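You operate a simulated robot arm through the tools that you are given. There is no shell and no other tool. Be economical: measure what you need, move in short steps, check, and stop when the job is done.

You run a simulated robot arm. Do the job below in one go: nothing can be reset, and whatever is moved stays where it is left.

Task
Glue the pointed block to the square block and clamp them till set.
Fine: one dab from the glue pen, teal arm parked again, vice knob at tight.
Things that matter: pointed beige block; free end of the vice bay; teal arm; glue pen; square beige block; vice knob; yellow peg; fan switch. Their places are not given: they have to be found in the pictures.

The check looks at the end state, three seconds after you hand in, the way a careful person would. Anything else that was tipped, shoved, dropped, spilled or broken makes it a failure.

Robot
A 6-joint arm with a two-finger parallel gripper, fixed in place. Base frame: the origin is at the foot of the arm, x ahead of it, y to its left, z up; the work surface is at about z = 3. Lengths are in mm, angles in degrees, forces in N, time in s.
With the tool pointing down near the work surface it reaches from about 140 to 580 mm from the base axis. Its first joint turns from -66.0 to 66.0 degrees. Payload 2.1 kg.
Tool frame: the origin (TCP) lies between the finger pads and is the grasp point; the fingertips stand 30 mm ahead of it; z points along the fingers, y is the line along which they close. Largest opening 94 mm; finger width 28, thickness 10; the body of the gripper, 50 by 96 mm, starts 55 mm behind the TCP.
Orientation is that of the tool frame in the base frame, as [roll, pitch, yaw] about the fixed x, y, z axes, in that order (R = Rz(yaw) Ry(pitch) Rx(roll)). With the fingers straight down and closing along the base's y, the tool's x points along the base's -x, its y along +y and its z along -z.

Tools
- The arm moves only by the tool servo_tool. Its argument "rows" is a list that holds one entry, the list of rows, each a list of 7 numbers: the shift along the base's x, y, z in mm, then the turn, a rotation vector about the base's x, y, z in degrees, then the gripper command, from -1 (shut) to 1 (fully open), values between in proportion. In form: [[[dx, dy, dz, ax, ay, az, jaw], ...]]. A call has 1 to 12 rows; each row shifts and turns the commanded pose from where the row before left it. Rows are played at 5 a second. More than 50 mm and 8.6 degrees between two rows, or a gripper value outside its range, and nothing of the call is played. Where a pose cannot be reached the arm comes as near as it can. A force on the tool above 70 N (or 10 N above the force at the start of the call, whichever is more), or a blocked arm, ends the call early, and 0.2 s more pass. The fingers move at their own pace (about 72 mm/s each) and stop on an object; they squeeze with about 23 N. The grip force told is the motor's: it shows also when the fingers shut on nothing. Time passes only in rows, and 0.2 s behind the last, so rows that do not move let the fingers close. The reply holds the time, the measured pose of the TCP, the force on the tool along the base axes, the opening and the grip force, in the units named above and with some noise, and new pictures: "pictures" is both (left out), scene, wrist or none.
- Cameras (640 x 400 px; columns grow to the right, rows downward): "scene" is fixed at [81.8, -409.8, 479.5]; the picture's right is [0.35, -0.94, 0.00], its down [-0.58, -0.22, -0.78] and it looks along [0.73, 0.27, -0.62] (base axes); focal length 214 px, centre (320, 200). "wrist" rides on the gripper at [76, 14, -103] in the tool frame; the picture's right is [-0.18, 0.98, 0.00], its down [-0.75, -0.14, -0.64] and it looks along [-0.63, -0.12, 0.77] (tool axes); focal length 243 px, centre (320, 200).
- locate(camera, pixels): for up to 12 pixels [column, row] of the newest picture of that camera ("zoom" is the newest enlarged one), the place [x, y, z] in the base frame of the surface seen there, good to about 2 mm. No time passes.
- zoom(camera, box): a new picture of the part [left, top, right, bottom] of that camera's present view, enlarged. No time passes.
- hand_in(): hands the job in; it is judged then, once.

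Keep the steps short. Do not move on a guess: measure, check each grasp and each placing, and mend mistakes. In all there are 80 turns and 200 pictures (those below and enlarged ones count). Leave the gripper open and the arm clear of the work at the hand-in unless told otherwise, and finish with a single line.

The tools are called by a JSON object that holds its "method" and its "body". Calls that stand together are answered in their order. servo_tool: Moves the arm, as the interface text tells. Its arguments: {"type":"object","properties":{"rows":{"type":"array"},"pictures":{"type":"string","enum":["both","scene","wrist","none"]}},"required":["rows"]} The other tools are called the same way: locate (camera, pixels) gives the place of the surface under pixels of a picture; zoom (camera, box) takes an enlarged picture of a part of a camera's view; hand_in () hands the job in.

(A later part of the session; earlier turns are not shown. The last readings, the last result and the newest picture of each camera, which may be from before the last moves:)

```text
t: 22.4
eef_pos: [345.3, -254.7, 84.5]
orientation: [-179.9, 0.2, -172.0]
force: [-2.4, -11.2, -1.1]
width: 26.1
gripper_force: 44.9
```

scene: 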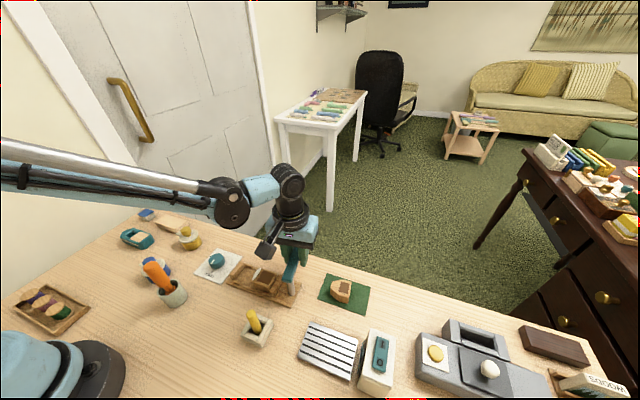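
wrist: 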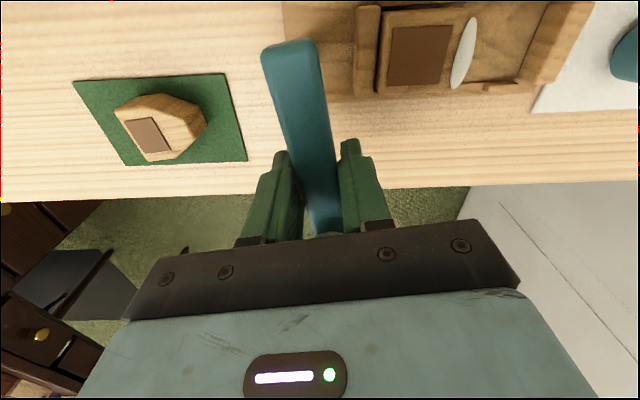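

The last 8° to the original parked bearing, then release and rise.

{"method": "servo_tool", "body": {"rows": [[[0.5, -3.5, 0, 0, 0, -4, -1], [0.4, -3.8, 0, 0, 0, -4, -1], [0, 0, 0, 0, 0, 0, -1]]], "pictures": "none"}}

{"method": "servo_tool", "body": {"rows": [[[0, 0, 0, 0, 0, 0, -0.2], [0, 0, 0, 0, 0, 0, 0.2], [0, 0, 30, 0, 0, 0, 0.2], [0, 0, 40, 0, 0, 0, 0.2], [0, 0, 40, 0, 0, 0, 0.2], [-30, 0, 30, 0, 0, 0, 0.2], [-30, 0, 0, 0, 0, 0, 0.2], [0, 0, 0, 0, 0, 0, 0.2]]], "pictures": "both"}}

{"method": "zoom", "body": {"camera": "scene", "box": [270, 226, 334, 304]}}

{"method": "zoom", "body": {"camera": "scene", "box": [220, 240, 310, 306]}}

```text
t: 23.2
eef_pos: [345.1, -261.6, 84.5]
orientation: [179.9, 0.1, 179.9]
force: [-12.9, -1.9, 7.0]
width: 26.3
gripper_force: 44.7
```

```text
t: 25.0
eef_pos: [287.2, -261.8, 225.8]
orientation: [179.9, 0.1, -180.0]
force: [0.0, 0.7, -1.0]
width: 56.6
gripper_force: 0.2
```

scene: 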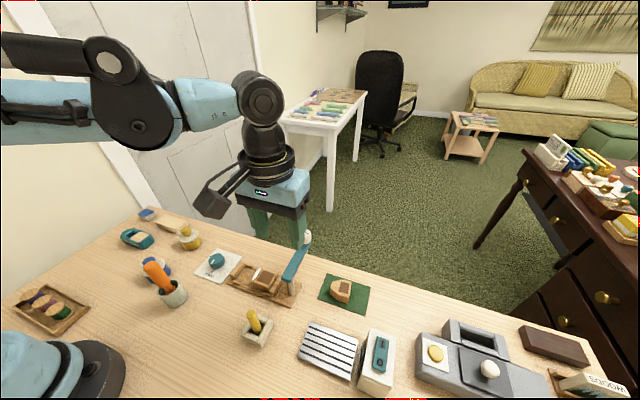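
wrist: 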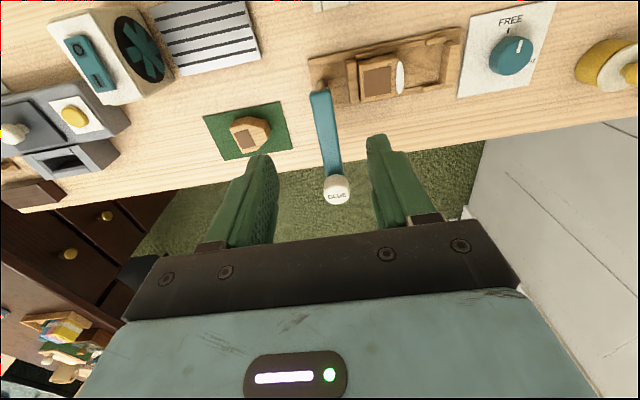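

```text
5.13 times, centred on (302, 265) of scene
```

zoom: 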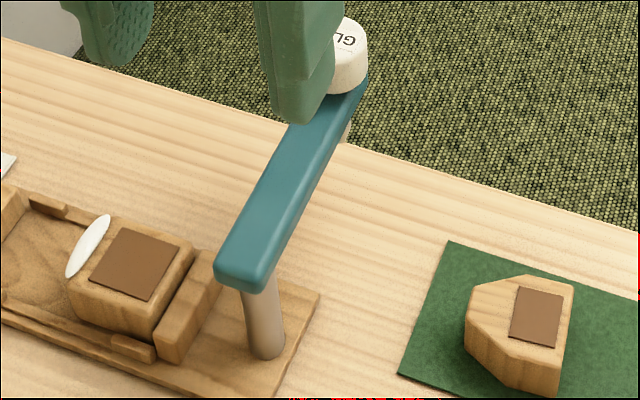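

```text
6.06 times, centred on (265, 273) of scene
```

zoom: 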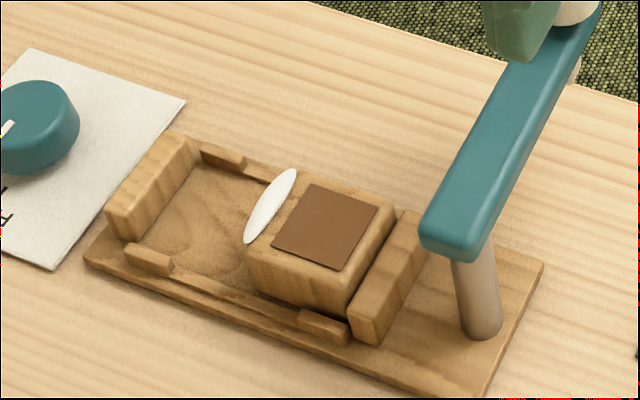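

The arm is parked exactly as at the start (same pixels) and the dab is on the face. Next I measure the pointed block and the bay precisely.

{"method": "zoom", "body": {"camera": "wrist", "box": [200, 95, 300, 165]}}

{"method": "zoom", "body": {"camera": "wrist", "box": [310, 20, 470, 120]}}

```text
5.71 times, centred on (250, 130) of wrist
```

zoom: 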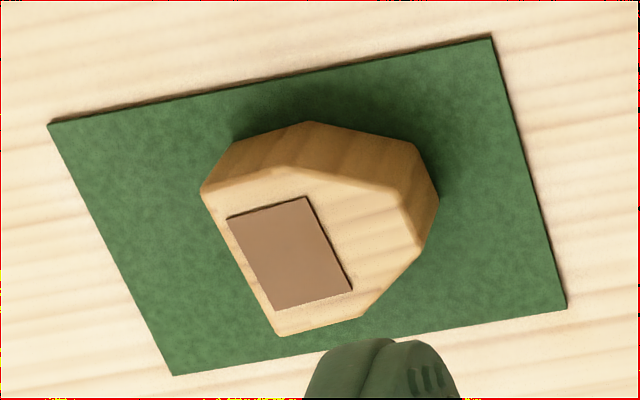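

```text
4.00 times, centred on (390, 70) of wrist
```

zoom: 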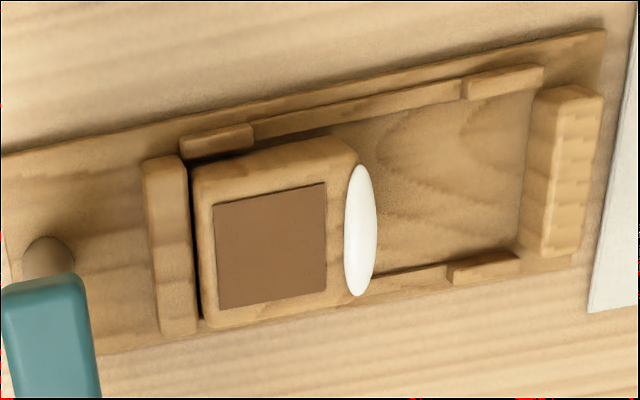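

{"method": "locate", "body": {"camera": "zoom", "pixels": [[165, 160], [180, 320], [545, 100], [570, 100], [553, 245], [535, 215], [520, 225], [300, 120], [500, 80], [480, 268], [345, 155], [335, 300]]}}

{"method": "locate", "body": {"camera": "wrist", "pixels": [[229.7, 129.5], [243, 153], [245, 124.5], [257, 151], [268, 138.5], [263, 130], [233.5, 133], [247.5, 129.3], [242, 149]]}}

```text
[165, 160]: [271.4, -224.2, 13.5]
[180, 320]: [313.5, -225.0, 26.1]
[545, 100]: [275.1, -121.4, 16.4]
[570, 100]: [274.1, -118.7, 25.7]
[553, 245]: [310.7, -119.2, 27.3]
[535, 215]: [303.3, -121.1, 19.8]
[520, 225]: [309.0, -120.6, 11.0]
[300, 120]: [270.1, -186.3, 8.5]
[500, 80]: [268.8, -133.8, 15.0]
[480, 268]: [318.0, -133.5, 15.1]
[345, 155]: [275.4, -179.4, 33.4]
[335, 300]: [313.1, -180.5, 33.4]
```

```text
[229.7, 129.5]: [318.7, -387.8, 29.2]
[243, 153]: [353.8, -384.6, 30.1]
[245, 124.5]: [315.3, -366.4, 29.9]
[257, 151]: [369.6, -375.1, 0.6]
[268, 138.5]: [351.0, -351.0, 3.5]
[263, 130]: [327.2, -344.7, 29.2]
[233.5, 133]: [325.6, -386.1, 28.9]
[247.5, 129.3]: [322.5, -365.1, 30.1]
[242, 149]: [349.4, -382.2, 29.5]
```

Block: flat end faces -y, yaw about 7.5°, sides 38 apart, with a clear bay between the rails. I turn the tool by -82.5° while moving over (335, -371).

{"method": "servo_tool", "body": {"rows": [[[4.4, -9.93, -5, 0, 0, -7.5, 0.36], [4.4, -9.93, -5, 0, 0, -7.5, 0.36], [4.4, -9.93, -5, 0, 0, -7.5, 0.36], [4.4, -9.93, -5, 0, 0, -7.5, 0.36], [4.4, -9.93, -5, 0, 0, -7.5, 0.36], [4.4, -9.93, -5, 0, 0, -7.5, 0.36], [4.4, -9.93, -5, 0, 0, -7.5, 0.36], [4.4, -9.93, -5, 0, 0, -7.5, 0.36], [4.4, -9.93, -5, 0, 0, -7.5, 0.36], [4.4, -9.93, -5, 0, 0, -7.5, 0.36], [4.4, -9.93, -5, 0, 0, -7.5, 0.36], [0, 0, 0, 0, 0, 0, 0.36]]], "pictures": "both"}}

```text
t: 27.6
eef_pos: [335.3, -371.7, 171.4]
orientation: [-179.9, 0.1, 97.4]
force: [-0.5, -0.4, 0.5]
width: 63.9
gripper_force: 0.0
```

scene: 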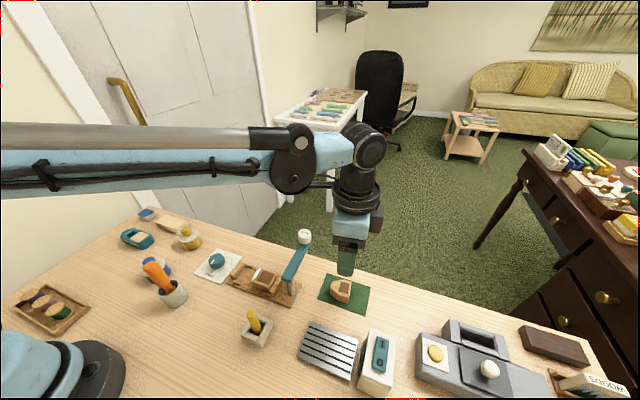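
wrist: 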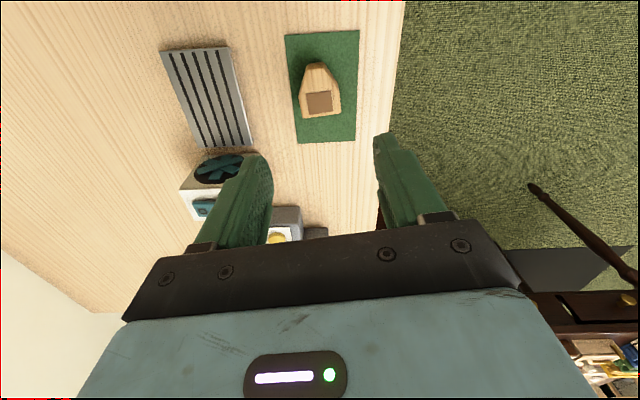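

Lined up. Descending to z ≈ 85 and looking again.

{"method": "servo_tool", "body": {"rows": [[[0, 0, -30, 0, 0, 0, 0.36], [0, 0, -30, 0, 0, 0, 0.36], [0, 0, -26, 0, 0, 0, 0.36], [0, 0, 0, 0, 0, 0, 0.36]]], "pictures": "both"}}

{"method": "zoom", "body": {"camera": "scene", "box": [300, 220, 400, 320]}}

```text
t: 28.6
eef_pos: [333.8, -372.7, 84.5]
orientation: [180.0, 0.2, 97.4]
force: [0.0, 0.2, 0.5]
width: 64.0
gripper_force: 0.1
```

scene: 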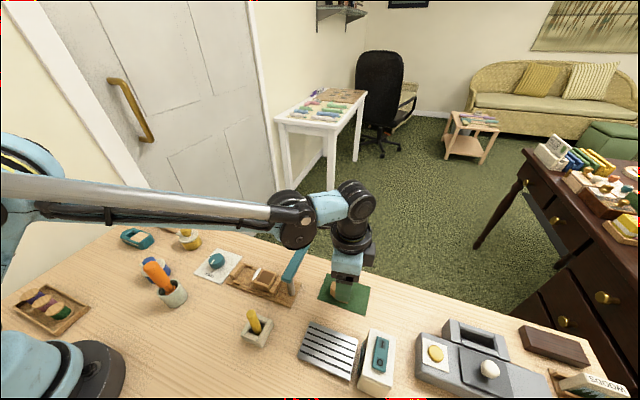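
wrist: 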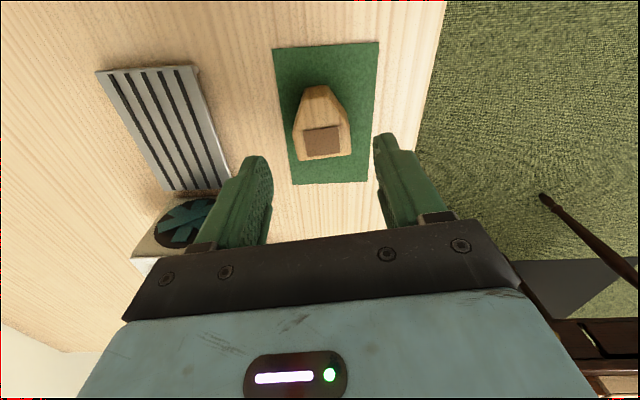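

```text
4.00 times, centred on (350, 270) of scene
```

zoom: 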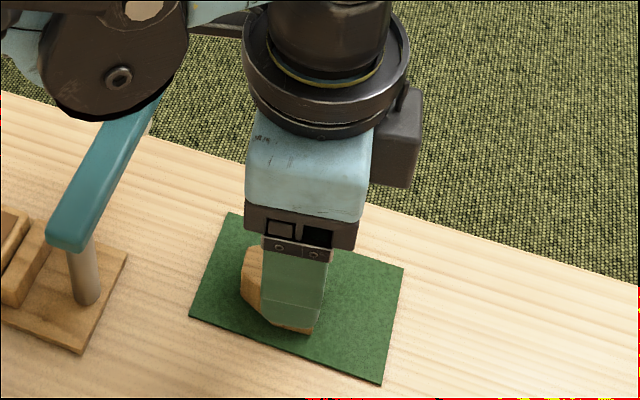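

Good alignment. Descending to z ≈ 46 and closing softly.

{"method": "servo_tool", "body": {"rows": [[[1, 1, -20, 0, 0, 0, 0.36], [0, 0, -18, 0, 0, 0, 0.36], [0, 0, 0, 0, 0, 0, 0.36]]], "pictures": "none"}}

{"method": "servo_tool", "body": {"rows": [[[0, 0, 0, 0, 0, 0, 0.1], [0, 0, 0, 0, 0, 0, -0.1], [0, 0, 0, 0, 0, 0, -0.3], [0, 0, 0, 0, 0, 0, -1], [0, 0, 0, 0, 0, 0, -1]]], "pictures": "both"}}

```text
t: 29.4
eef_pos: [335.4, -371.6, 45.0]
orientation: [179.9, 0.1, 97.5]
force: [-0.5, -0.8, -0.8]
width: 63.9
gripper_force: 0.1
```

```text
t: 30.6
eef_pos: [335.1, -371.0, 45.7]
orientation: [-180.0, 0.1, 97.5]
force: [1.0, 0.5, 0.5]
width: 38.9
gripper_force: 23.3
```

scene: 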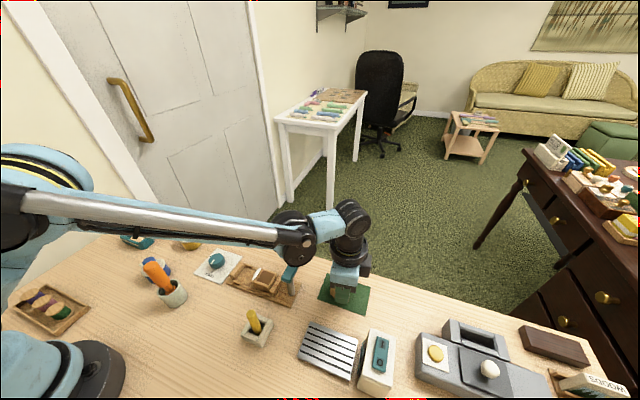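
wrist: 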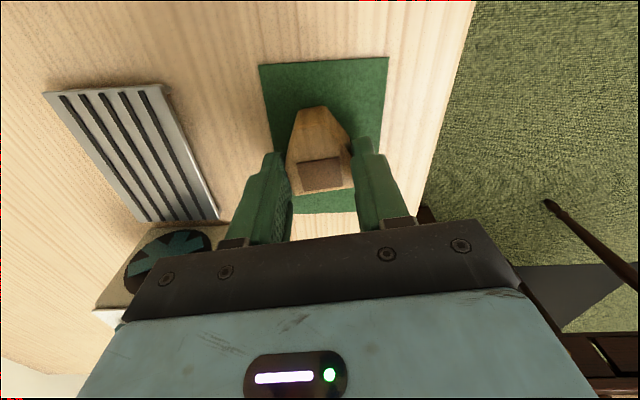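

Held at 38.9 mm across the parallel sides. Lifting straight up.

{"method": "servo_tool", "body": {"rows": [[[0, 0, 15, 0, 0, 0, -1], [0, 0, 35, 0, 0, 0, -1], [0, 0, 40, 0, 0, 0, -1], [0, 0, 40, 0, 0, 0, -1], [0, 0, 30, 0, 0, 0, -1], [0, 0, 0, 0, 0, 0, -1]]], "pictures": "both"}}

{"method": "zoom", "body": {"camera": "wrist", "box": [230, 80, 430, 260]}}

```text
t: 32.0
eef_pos: [334.6, -371.2, 204.5]
orientation: [-179.9, 0.1, 97.5]
force: [0.5, 0.7, -0.4]
width: 38.8
gripper_force: 22.9
```

scene: 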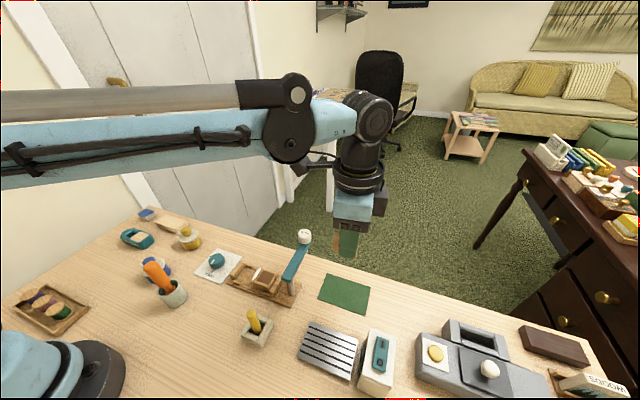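
wrist: 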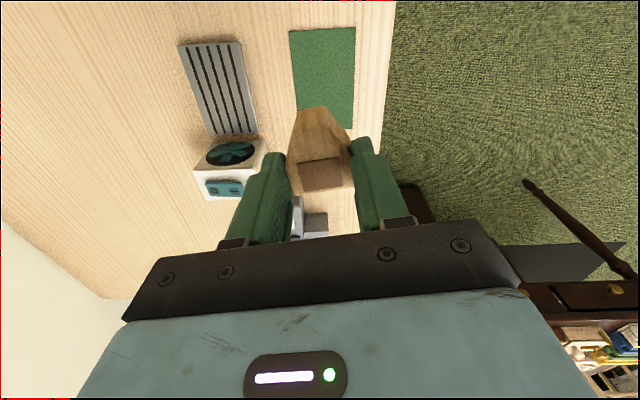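

```text
2.22 times, centred on (330, 170) of wrist
```

zoom: 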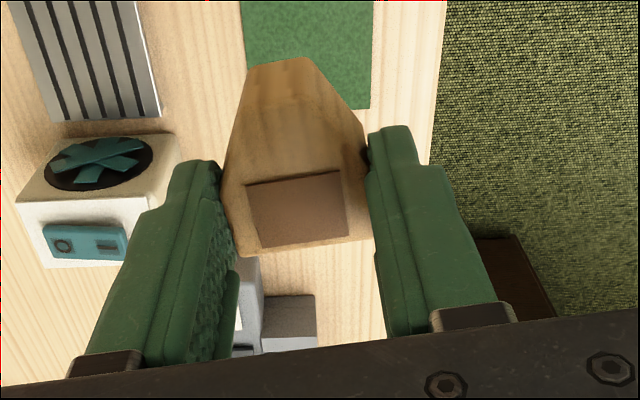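

{"method": "locate", "body": {"camera": "zoom", "pixels": [[245, 250], [370, 232], [300, 246], [250, 185], [337, 175], [345, 230], [258, 244], [280, 75], [235, 180], [360, 170]]}}

{"method": "locate", "body": {"camera": "scene", "pixels": [[337, 228], [338, 240], [340, 250], [355, 250], [350, 255]]}}

```text
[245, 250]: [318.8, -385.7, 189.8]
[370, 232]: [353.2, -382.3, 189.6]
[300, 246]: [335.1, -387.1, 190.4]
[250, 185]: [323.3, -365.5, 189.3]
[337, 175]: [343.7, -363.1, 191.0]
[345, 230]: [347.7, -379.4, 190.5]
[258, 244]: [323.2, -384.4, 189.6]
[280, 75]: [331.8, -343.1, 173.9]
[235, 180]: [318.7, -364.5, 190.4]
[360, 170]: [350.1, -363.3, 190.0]
```

```text
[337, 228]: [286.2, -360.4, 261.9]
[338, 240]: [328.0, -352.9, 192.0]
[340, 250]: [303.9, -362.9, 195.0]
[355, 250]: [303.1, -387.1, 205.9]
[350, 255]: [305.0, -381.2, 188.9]
```

Flat face is about 15 mm from the TCP, and the block top is 14.5 below it. I travel high over the bay to (294, -160) and turn to square (-7.5°).

{"method": "servo_tool", "body": {"rows": [[[-5.1, 26.4, 0, 0, 0, -0.94, -1], [-5.1, 26.4, 0, 0, 0, -0.94, -1], [-5.1, 26.4, 0, 0, 0, -0.94, -1], [-5.1, 26.4, 0, 0, 0, -0.94, -1], [-5.1, 26.4, 0, 0, 0, -0.94, -1], [-5.1, 26.4, 0, 0, 0, -0.94, -1], [-5.1, 26.4, 0, 0, 0, -0.94, -1], [-5.1, 26.4, 0, 0, 0, -0.94, -1], [0, 0, 0, 0, 0, 0, -1]]], "pictures": "both"}}

{"method": "zoom", "body": {"camera": "scene", "box": [200, 200, 320, 310]}}

```text
t: 34.0
eef_pos: [294.5, -158.1, 206.6]
orientation: [180.0, 0.1, 89.9]
force: [-0.4, -0.2, -0.4]
width: 39.0
gripper_force: 23.5
```

scene: 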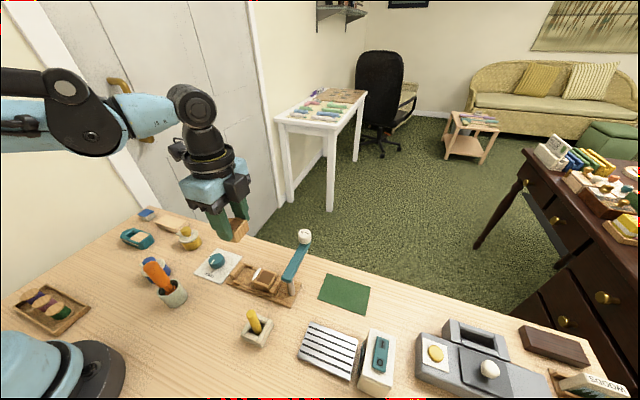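
wrist: 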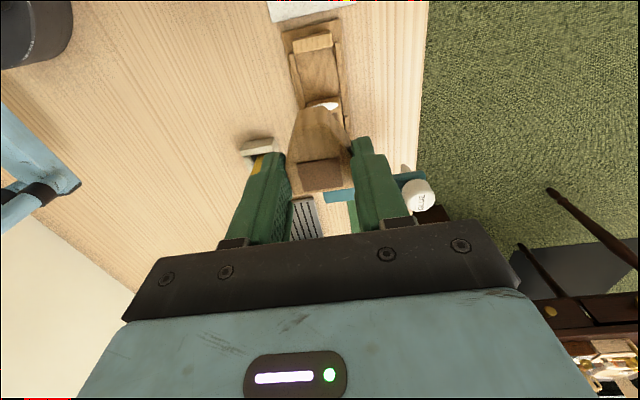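

```text
3.64 times, centred on (260, 255) of scene
```

zoom: 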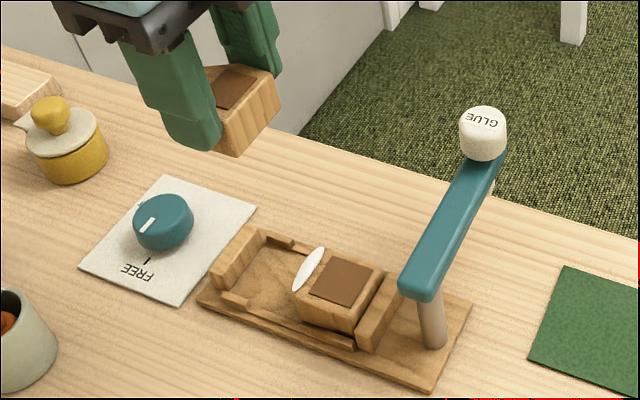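

Now lower to z ≈ 80 (block bottom about 38, just above the rails) and check the alignment.

{"method": "servo_tool", "body": {"rows": [[[0, 0, -40, 0, 0, 0, -1], [0, 0, -40, 0, 0, 0, -1], [0, 0, -30, 0, 0, 0, -1], [0, 0, -14, 0, 0, 0, -1], [0, 0, 0, 0, 0, 0, -1]]], "pictures": "both"}}

{"method": "zoom", "body": {"camera": "scene", "box": [210, 225, 300, 305]}}

{"method": "zoom", "body": {"camera": "wrist", "box": [240, 20, 420, 240]}}

```text
t: 35.2
eef_pos: [294.4, -159.0, 83.6]
orientation: [179.9, 0.2, 90.0]
force: [-0.3, 0.4, 0.5]
width: 38.7
gripper_force: 23.1
```

scene: 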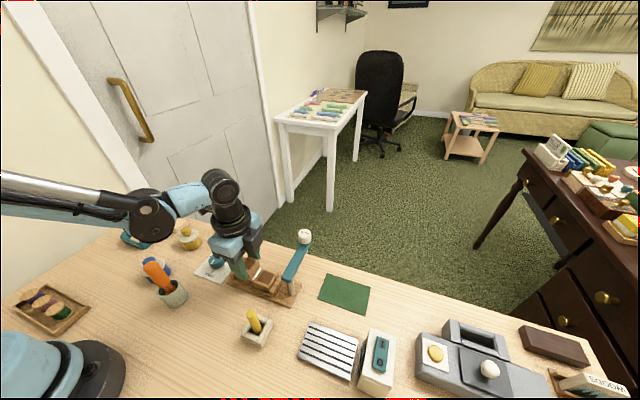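
wrist: 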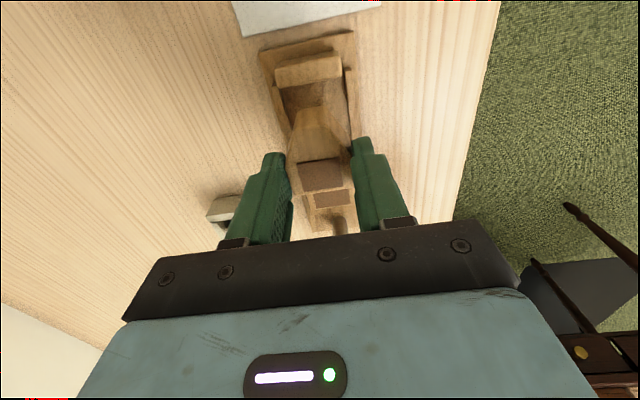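

```text
5.00 times, centred on (255, 265) of scene
```

zoom: 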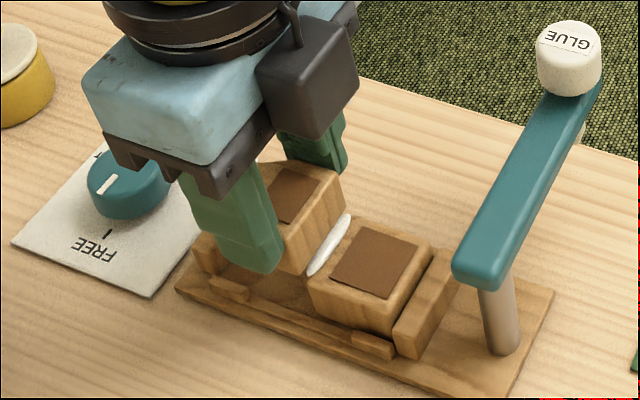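

```text
1.82 times, centred on (330, 130) of wrist
```

zoom: 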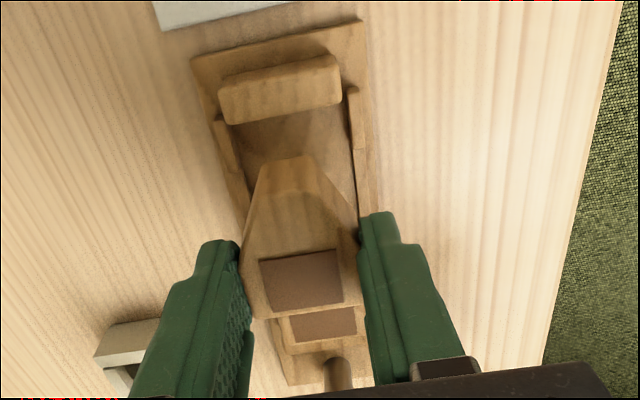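

{"method": "locate", "body": {"camera": "zoom", "pixels": [[265, 316], [352, 303], [308, 310], [270, 308], [342, 300], [292, 158], [240, 280], [300, 318], [330, 312]]}}

{"method": "locate", "body": {"camera": "scene", "pixels": [[259, 267], [277, 262], [254, 275], [253, 279], [271, 286], [285, 275], [263, 265]]}}

```text
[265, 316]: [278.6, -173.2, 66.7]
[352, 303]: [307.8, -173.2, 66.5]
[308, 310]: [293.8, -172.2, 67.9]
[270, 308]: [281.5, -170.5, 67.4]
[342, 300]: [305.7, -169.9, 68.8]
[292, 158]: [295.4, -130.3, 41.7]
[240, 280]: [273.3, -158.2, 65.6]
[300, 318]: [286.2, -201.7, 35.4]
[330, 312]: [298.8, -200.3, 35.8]
```

```text
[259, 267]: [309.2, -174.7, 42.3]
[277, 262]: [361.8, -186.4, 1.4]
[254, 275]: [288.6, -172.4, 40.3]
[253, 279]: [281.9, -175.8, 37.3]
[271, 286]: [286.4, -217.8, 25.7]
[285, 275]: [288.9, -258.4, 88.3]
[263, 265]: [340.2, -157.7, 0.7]
```

Aligned in x (294), with a flat-face gap of about 3.5 mm. I shift +2 in y to spare the glue and lower to z ≈ 51.

{"method": "servo_tool", "body": {"rows": [[[0, 2, -10, 0, 0, 0, -1], [0, 0, -10, 0, 0, 0, -1], [0, 0, -8, 0, 0, 0, -1], [0, 0, -4, 0, 0, 0, -1], [0, 0, 0, 0, 0, 0, -1]]], "pictures": "both"}}

{"method": "zoom", "body": {"camera": "scene", "box": [210, 225, 300, 305]}}

```text
t: 36.4
eef_pos: [293.5, -157.3, 50.4]
orientation: [-180.0, 0.1, 90.0]
force: [-1.5, 0.0, -0.5]
width: 38.9
gripper_force: 22.5
```

scene: 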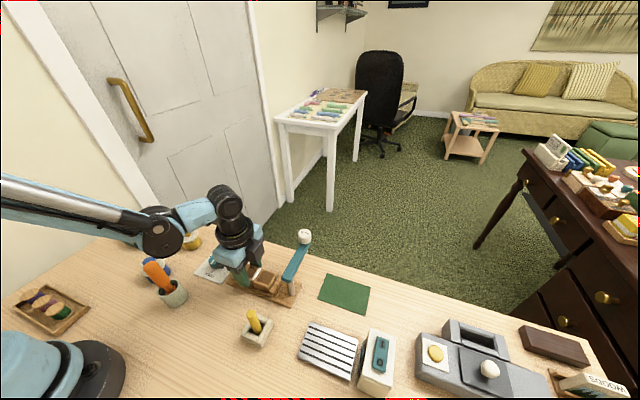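
wrist: 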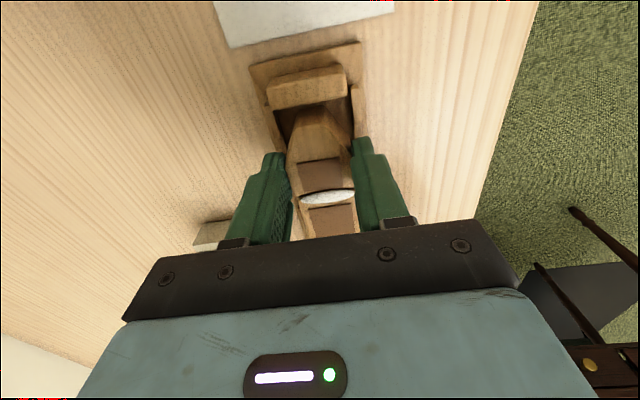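

```text
5.00 times, centred on (255, 265) of scene
```

zoom: 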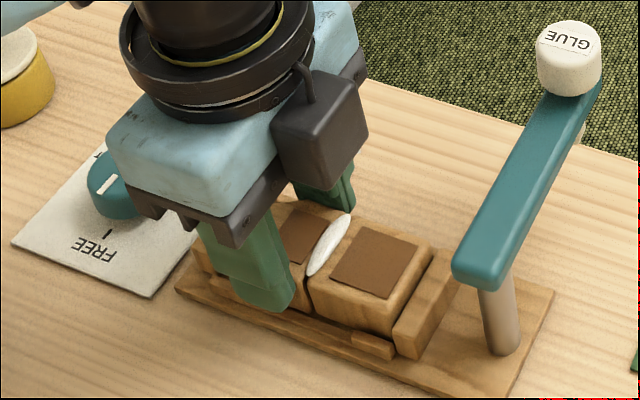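

In the bay with a small gap. I lower until it just rests, then nudge -y to meet the glue.

{"method": "servo_tool", "body": {"rows": [[[0, 0, -1, 0, 0, 0, -1], [0, 0, -0.7, 0, 0, 0, -1], [0, 0, 0, 0, 0, 0, -1]]], "pictures": "none"}}

{"method": "locate", "body": {"camera": "scene", "pixels": [[250, 271], [252, 268], [248, 275], [262, 278]]}}

```text
t: 37.2
eef_pos: [294.5, -157.3, 49.1]
orientation: [-180.0, 0.1, 90.0]
force: [-3.0, -0.5, 17.5]
width: 38.8
gripper_force: 22.9
```

```text
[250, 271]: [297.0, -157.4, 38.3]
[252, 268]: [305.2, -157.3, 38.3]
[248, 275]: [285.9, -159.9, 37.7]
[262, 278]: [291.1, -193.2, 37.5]
```

Seated (17 N upward, its top level with the square block at 38). Easing up slightly and nudging -y.

{"method": "servo_tool", "body": {"rows": [[[0, 0, 0.8, 0, 0, 0, -1], [0, -1, 0, 0, 0, 0, -1], [0, -1, 0, 0, 0, 0, -1], [0, -1, 0, 0, 0, 0, -1], [0, 0, 0, 0, 0, 0, -1]]], "pictures": "both"}}

{"method": "zoom", "body": {"camera": "scene", "box": [210, 225, 300, 305]}}

{"method": "zoom", "body": {"camera": "wrist", "box": [250, 50, 400, 250]}}

```text
t: 38.4
eef_pos: [294.2, -160.4, 49.9]
orientation: [-180.0, 0.0, 90.0]
force: [0.9, 7.5, 0.4]
width: 38.7
gripper_force: 22.6
```

scene: 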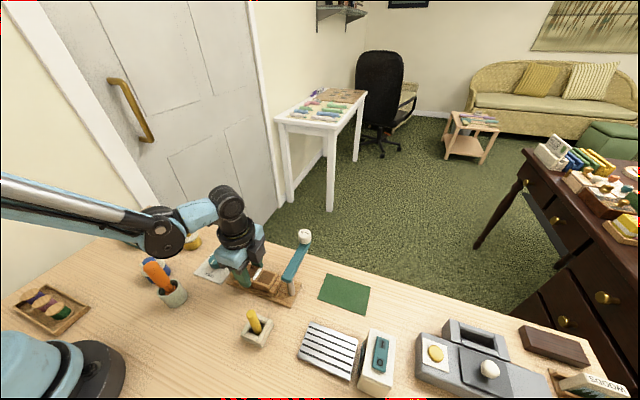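
wrist: 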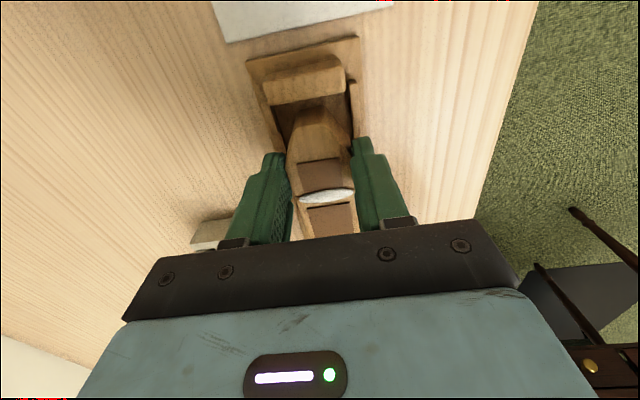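

```text
5.00 times, centred on (255, 265) of scene
```

zoom: 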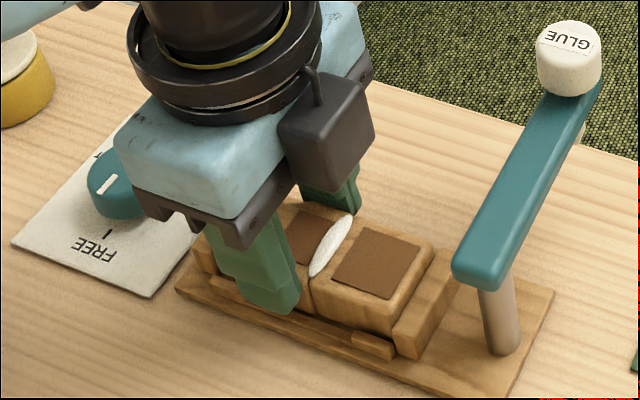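

```text
2.00 times, centred on (325, 150) of wrist
```

zoom: 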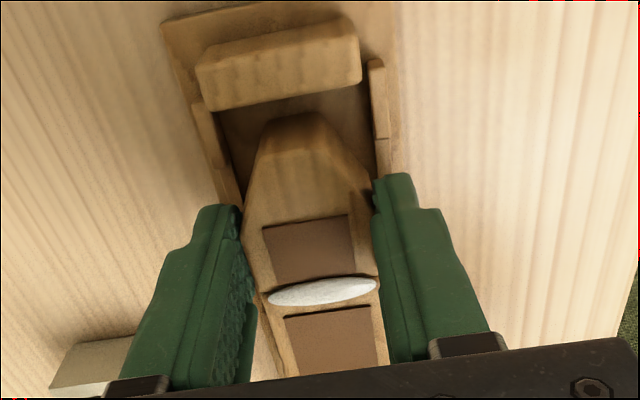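

Faces are in contact (7.5 N). Opening gently and rising.

{"method": "servo_tool", "body": {"rows": [[[0, 0, 0, 0, 0, 0, -0.1], [0, 0, 0, 0, 0, 0, 0.1], [0, 0, 10, 0, 0, 0, 0.1], [0, 0, 40, 0, 0, 0, 0.1], [0, 0, 40, 0, 0, 0, 0.1], [0, 0, 40, 0, 0, 0, 0.1], [0, 0, 0, 0, 0, 0, 0.1]]], "pictures": "both"}}

{"method": "zoom", "body": {"camera": "scene", "box": [210, 235, 310, 305]}}

```text
t: 40.0
eef_pos: [293.4, -161.4, 179.4]
orientation: [179.9, 0.1, 90.0]
force: [0.2, 0.6, -0.4]
width: 51.9
gripper_force: 0.1
```

scene: 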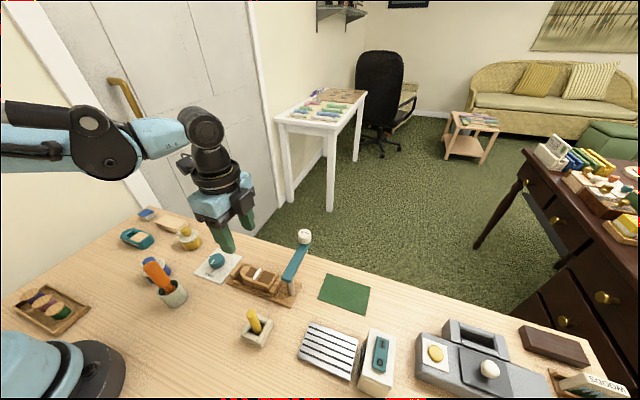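
wrist: 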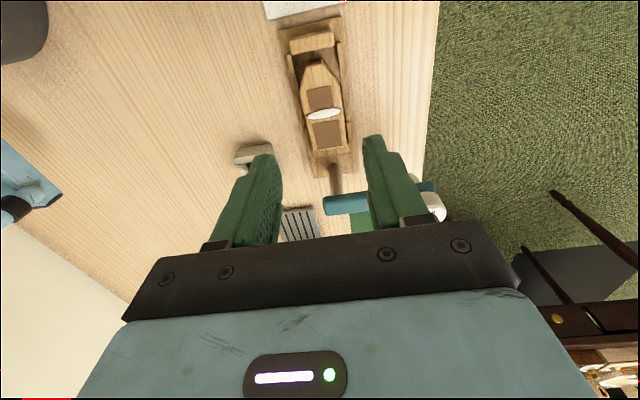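

```text
5.71 times, centred on (260, 270) of scene
```

zoom: 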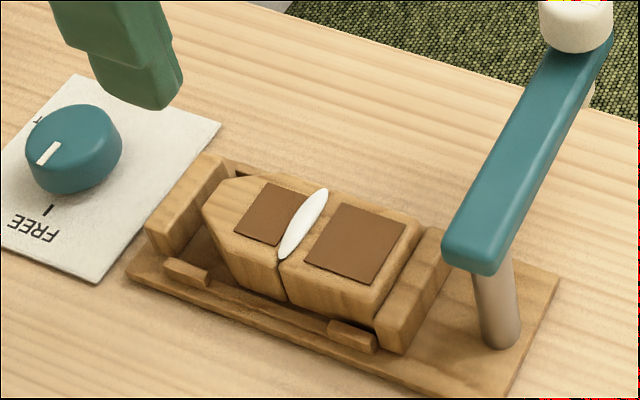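

The blocks sit together neatly. Next the knob: I turn the tool back +90° and move over it at a safe height to look.

{"method": "servo_tool", "body": {"rows": [[[-3, 8.5, 3, 0, 0, 7.5, 0.1], [-3, 8.5, 3, 0, 0, 7.5, 0.1], [-3, 8.5, 3, 0, 0, 7.5, 0.1], [-3, 8.5, 3, 0, 0, 7.5, 0.1], [-3, 8.5, 3, 0, 0, 7.5, 0.1], [-3, 8.5, 3, 0, 0, 7.5, 0.1], [-3, 8.5, 3, 0, 0, 7.5, 0.1], [-3, 8.5, 3, 0, 0, 7.5, 0.1], [-3, 8.5, 3, 0, 0, 7.5, 0.1], [-3, 8.5, 3, 0, 0, 7.5, 0.1], [0, 8.5, 0, 0, 0, 7.5, 0.1], [0, 8.5, 0, 0, 0, 7.5, 0.1]]], "pictures": "both"}}

{"method": "zoom", "body": {"camera": "scene", "box": [190, 240, 250, 290]}}

{"method": "zoom", "body": {"camera": "wrist", "box": [260, 50, 420, 180]}}

```text
t: 42.6
eef_pos: [263.7, -58.0, 209.7]
orientation: [-179.9, 0.1, -179.9]
force: [0.6, 0.2, 0.2]
width: 51.7
gripper_force: 0.0
```

scene: 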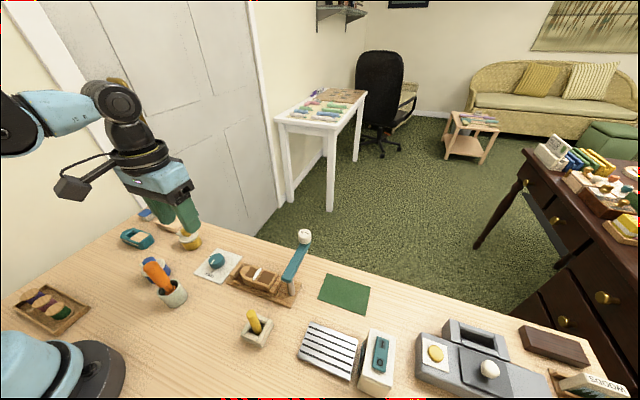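
wrist: 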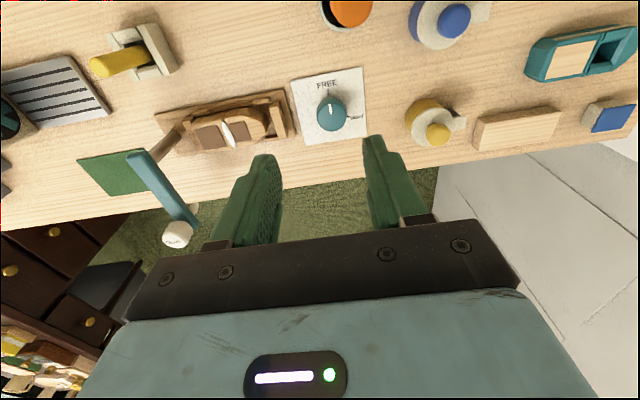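

```text
8.00 times, centred on (220, 265) of scene
```

zoom: 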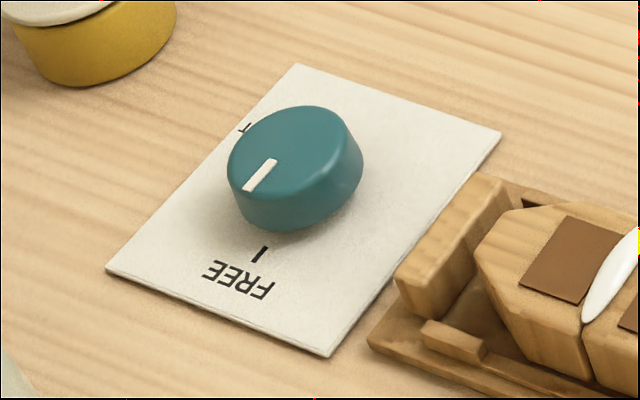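

```text
3.08 times, centred on (340, 115) of wrist
```

zoom: 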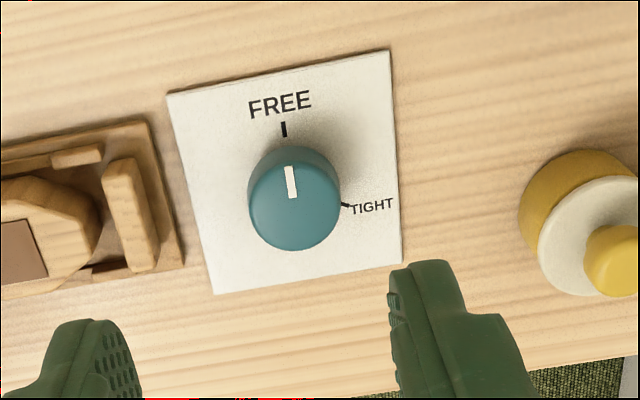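

{"method": "locate", "body": {"camera": "zoom", "pixels": [[284, 130], [285, 123], [345, 204], [350, 206], [296, 207], [290, 168], [294, 195], [256, 210], [336, 203], [300, 244], [288, 172], [560, 220]]}}

{"method": "locate", "body": {"camera": "scene", "pixels": [[216, 260], [218, 255], [210.5, 259], [223, 259], [213, 264], [212, 267], [216, 268]]}}

```text
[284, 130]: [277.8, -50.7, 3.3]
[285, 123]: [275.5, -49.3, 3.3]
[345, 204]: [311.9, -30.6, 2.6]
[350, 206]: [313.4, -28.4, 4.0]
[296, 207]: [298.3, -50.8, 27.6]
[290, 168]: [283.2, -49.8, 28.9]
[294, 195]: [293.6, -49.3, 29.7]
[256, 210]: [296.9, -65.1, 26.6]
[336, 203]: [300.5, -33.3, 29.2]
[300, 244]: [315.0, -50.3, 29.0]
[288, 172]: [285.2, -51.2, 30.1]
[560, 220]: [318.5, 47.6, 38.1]
```

```text
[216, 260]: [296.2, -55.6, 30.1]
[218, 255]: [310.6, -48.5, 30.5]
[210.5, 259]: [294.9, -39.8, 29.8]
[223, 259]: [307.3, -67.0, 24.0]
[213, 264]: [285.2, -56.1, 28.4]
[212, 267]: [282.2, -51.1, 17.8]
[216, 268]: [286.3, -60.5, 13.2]
```

Knob centre is about (298.5, -50), top z 30, radius 17. The pointer is at FREE (bearing 180°) and the TIGHT tick is at bearing ≈ 55°, so the turn is about 125° clockwise. I pre-turn +45° and come down over it.

{"method": "servo_tool", "body": {"rows": [[[5.8, 1.35, -15, 0, 0, 7.5, 0.1], [5.8, 1.35, -15, 0, 0, 7.5, 0.1], [5.8, 1.35, -15, 0, 0, 7.5, 0.1], [5.8, 1.35, -15, 0, 0, 7.5, 0.1], [5.8, 1.35, -15, 0, 0, 7.5, 0.1], [5.8, 1.35, -15, 0, 0, 7.5, 0.1], [0, 0, 0, 0, 0, 0, 0.1]]], "pictures": "both"}}

```text
t: 44.2
eef_pos: [300.4, -50.6, 119.4]
orientation: [180.0, 0.1, -134.9]
force: [1.0, -0.2, -0.9]
width: 51.8
gripper_force: 0.1
```

scene: 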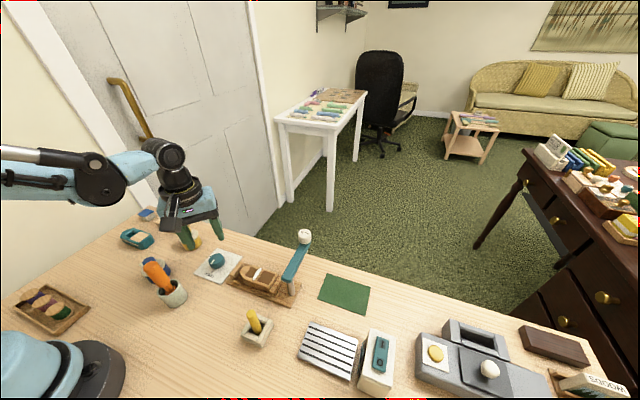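
wrist: 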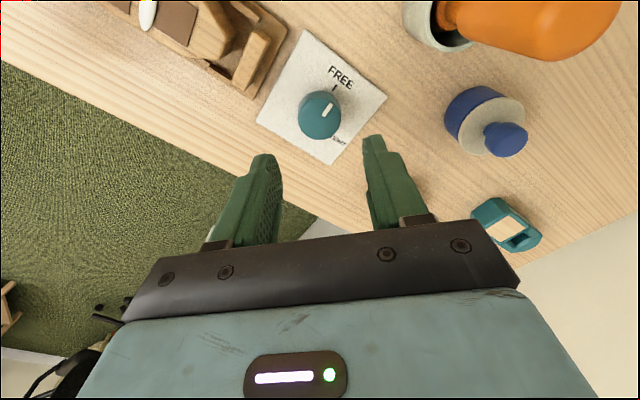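

Checking the clearance to the orange handle and jars nearby before descending.

{"method": "locate", "body": {"camera": "scene", "pixels": [[150, 262], [158, 275], [172, 292], [190, 238], [155, 268], [216, 260]]}}

{"method": "servo_tool", "body": {"rows": [[[0, 0, -30, 0, 0, 0, 0.1], [0, 0, -20, 0, 0, 0, 0.1], [0, 0, 0, 0, 0, 0, 0.1]]], "pictures": "both"}}

{"method": "zoom", "body": {"camera": "wrist", "box": [220, 60, 440, 250]}}

```text
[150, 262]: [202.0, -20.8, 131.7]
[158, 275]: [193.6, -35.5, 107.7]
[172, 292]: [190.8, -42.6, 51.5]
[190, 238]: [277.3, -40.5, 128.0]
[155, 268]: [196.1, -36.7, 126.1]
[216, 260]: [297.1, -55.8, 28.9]
```

```text
t: 45.0
eef_pos: [300.1, -50.9, 70.4]
orientation: [179.9, 0.1, -135.1]
force: [0.0, 0.6, 0.1]
width: 51.4
gripper_force: 0.1
```

scene: 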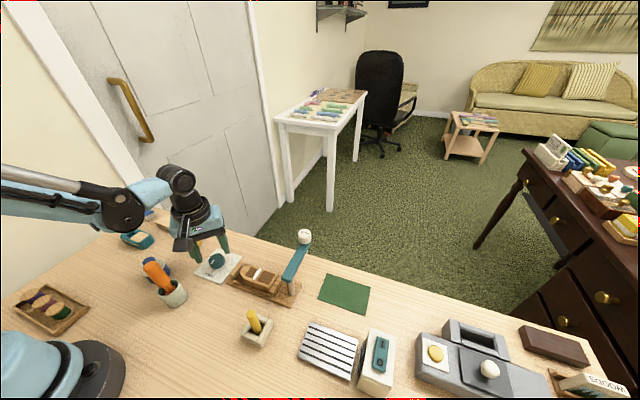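
wrist: 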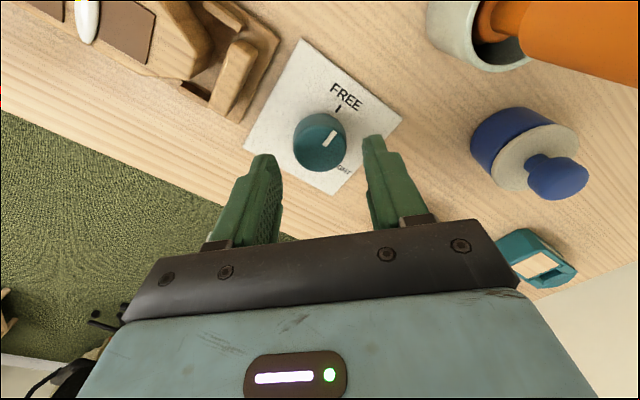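

```text
2.11 times, centred on (330, 155) of wrist
```

zoom: 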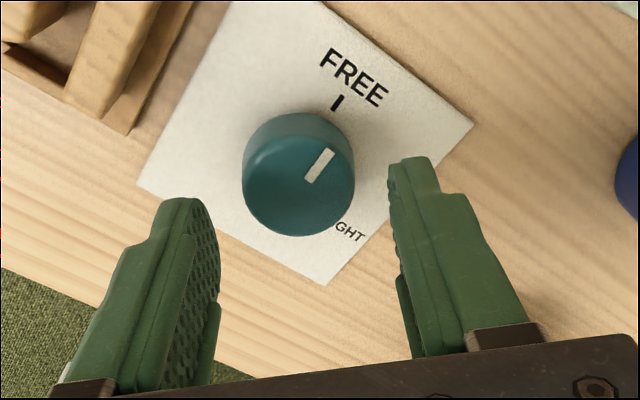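

The orange handle rises to z ≈ 132 near (200, -25), and the wrist camera could sweep into it in the middle of the turn. I'll do the turn in two bites. First I turn +45° here (camera on the -y side), then lower onto the knob.

{"method": "servo_tool", "body": {"rows": [[[-0.3, 0.1, 0, 0, 0, 7.5, 0.1], [-0.3, 0.1, 0, 0, 0, 7.5, 0.1], [-0.3, 0.1, 0, 0, 0, 7.5, 0.1], [-0.2, 0.1, 0, 0, 0, 7.5, 0.1], [-0.2, 0.1, 0, 0, 0, 7.5, 0.1], [-0.2, 0.2, 0, 0, 0, 7.5, 0.1], [0, 0, -16, 0, 0, 0, 0.1], [0, 0, -15, 0, 0, 0, 0.1], [0, 0, 0, 0, 0, 0, 0.1]]], "pictures": "both"}}

{"method": "zoom", "body": {"camera": "wrist", "box": [220, 60, 440, 250]}}

{"method": "zoom", "body": {"camera": "scene", "box": [130, 180, 280, 300]}}

```text
t: 47.0
eef_pos: [296.8, -49.4, 37.7]
orientation: [-180.0, 0.1, -89.9]
force: [0.5, -0.8, 0.0]
width: 51.8
gripper_force: 0.1
```

scene: 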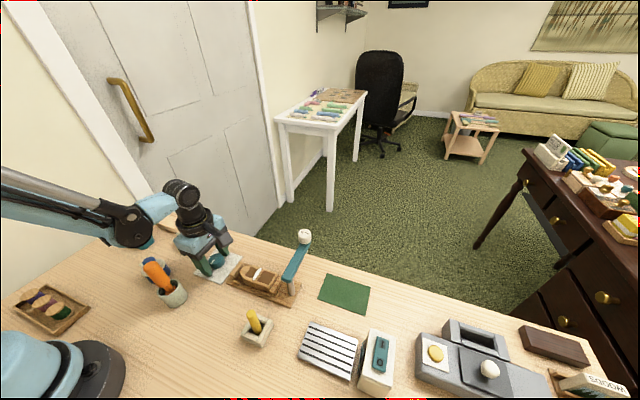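
wrist: 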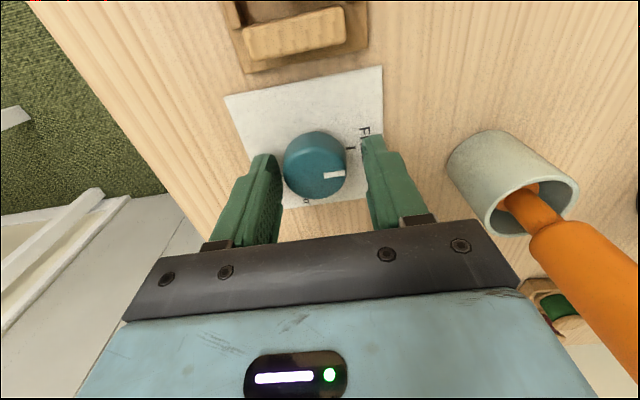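

```text
2.11 times, centred on (330, 155) of wrist
```

zoom: 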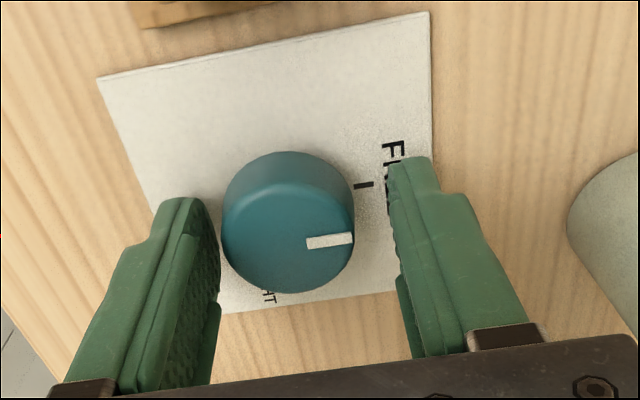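

```text
3.33 times, centred on (205, 240) of scene
```

zoom: 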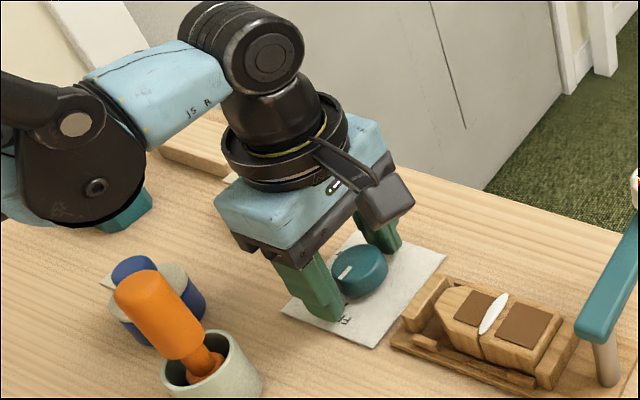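

The knob is nearer the +x finger. Shifting +3 in x, then closing gently and checking the side force.

{"method": "servo_tool", "body": {"rows": [[[3, 0, 0, 0, 0, 0, 0.1], [0, 0, 0, 0, 0, 0, -0.1], [0, 0, 0, 0, 0, 0, -0.2], [0, 0, 0, 0, 0, 0, -0.28], [0, 0, 0, 0, 0, 0, -1], [0, 0, 0, 0, 0, 0, -1]]], "pictures": "wrist"}}

{"method": "zoom", "body": {"camera": "wrist", "box": [220, 60, 440, 250]}}

```text
t: 48.4
eef_pos: [299.3, -48.2, 37.9]
orientation: [180.0, 0.1, -90.0]
force: [3.5, 0.9, -4.5]
width: 37.2
gripper_force: 45.0
```

wrist: 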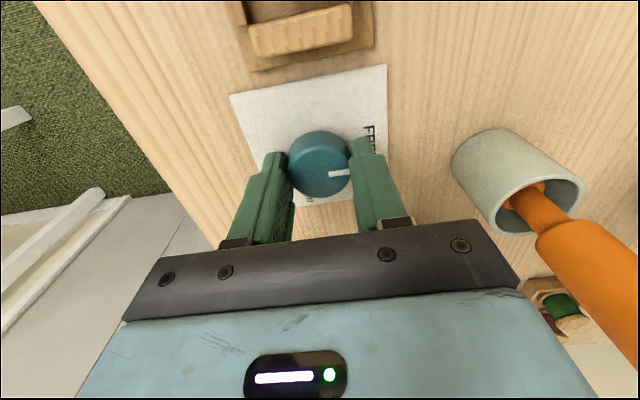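

```text
2.11 times, centred on (330, 155) of wrist
```

zoom: 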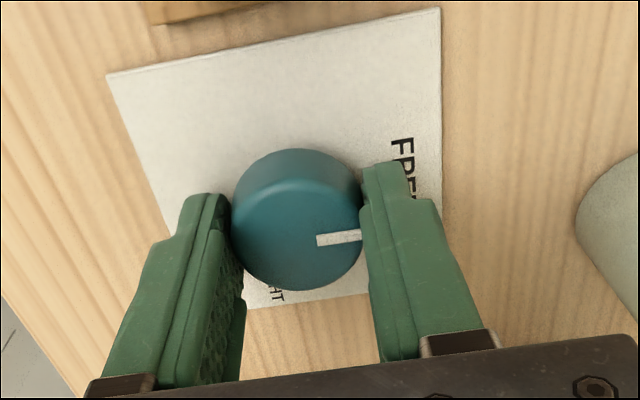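

Balanced grip. Turning clockwise 15° as a trial.

{"method": "servo_tool", "body": {"rows": [[[0, 0, 0, 0, 0, -7.5, -1], [0, 0, 0, 0, 0, -7.5, -1], [0, 0, 0, 0, 0, 0, -1]]], "pictures": "both"}}

{"method": "zoom", "body": {"camera": "scene", "box": [160, 210, 280, 300]}}

{"method": "zoom", "body": {"camera": "wrist", "box": [220, 60, 440, 250]}}

```text
t: 49.2
eef_pos: [300.0, -48.6, 39.4]
orientation: [-180.0, 0.0, -105.2]
force: [6.0, 1.9, -32.4]
width: 37.3
gripper_force: 45.4
```

scene: 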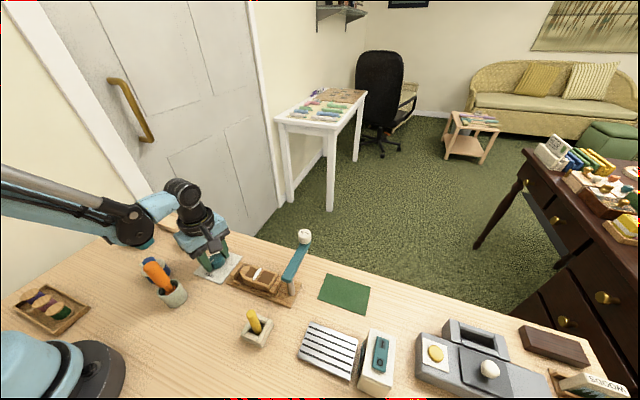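
wrist: 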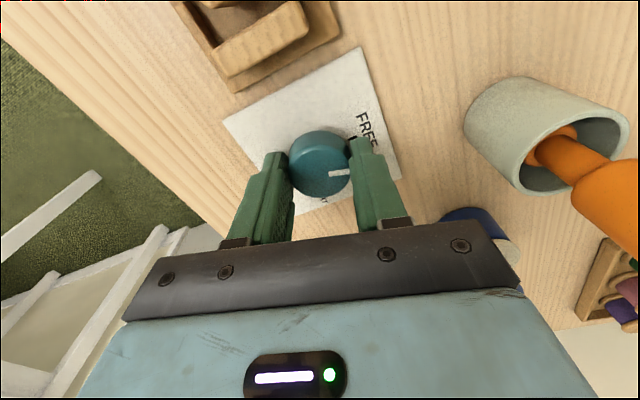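

```text
4.44 times, centred on (220, 255) of scene
```

zoom: 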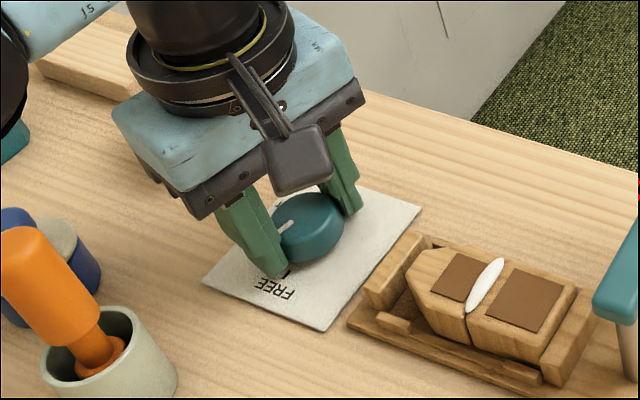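

```text
2.11 times, centred on (330, 155) of wrist
```

zoom: 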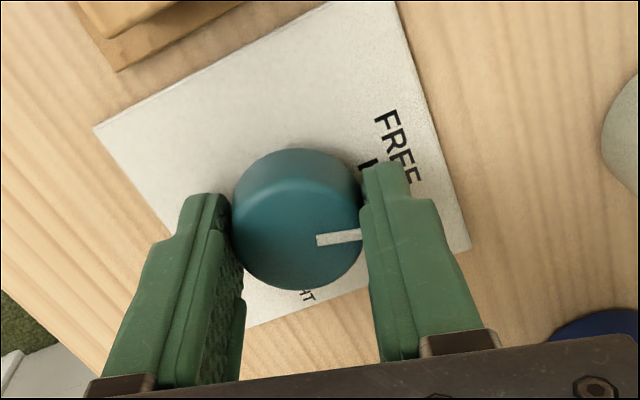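

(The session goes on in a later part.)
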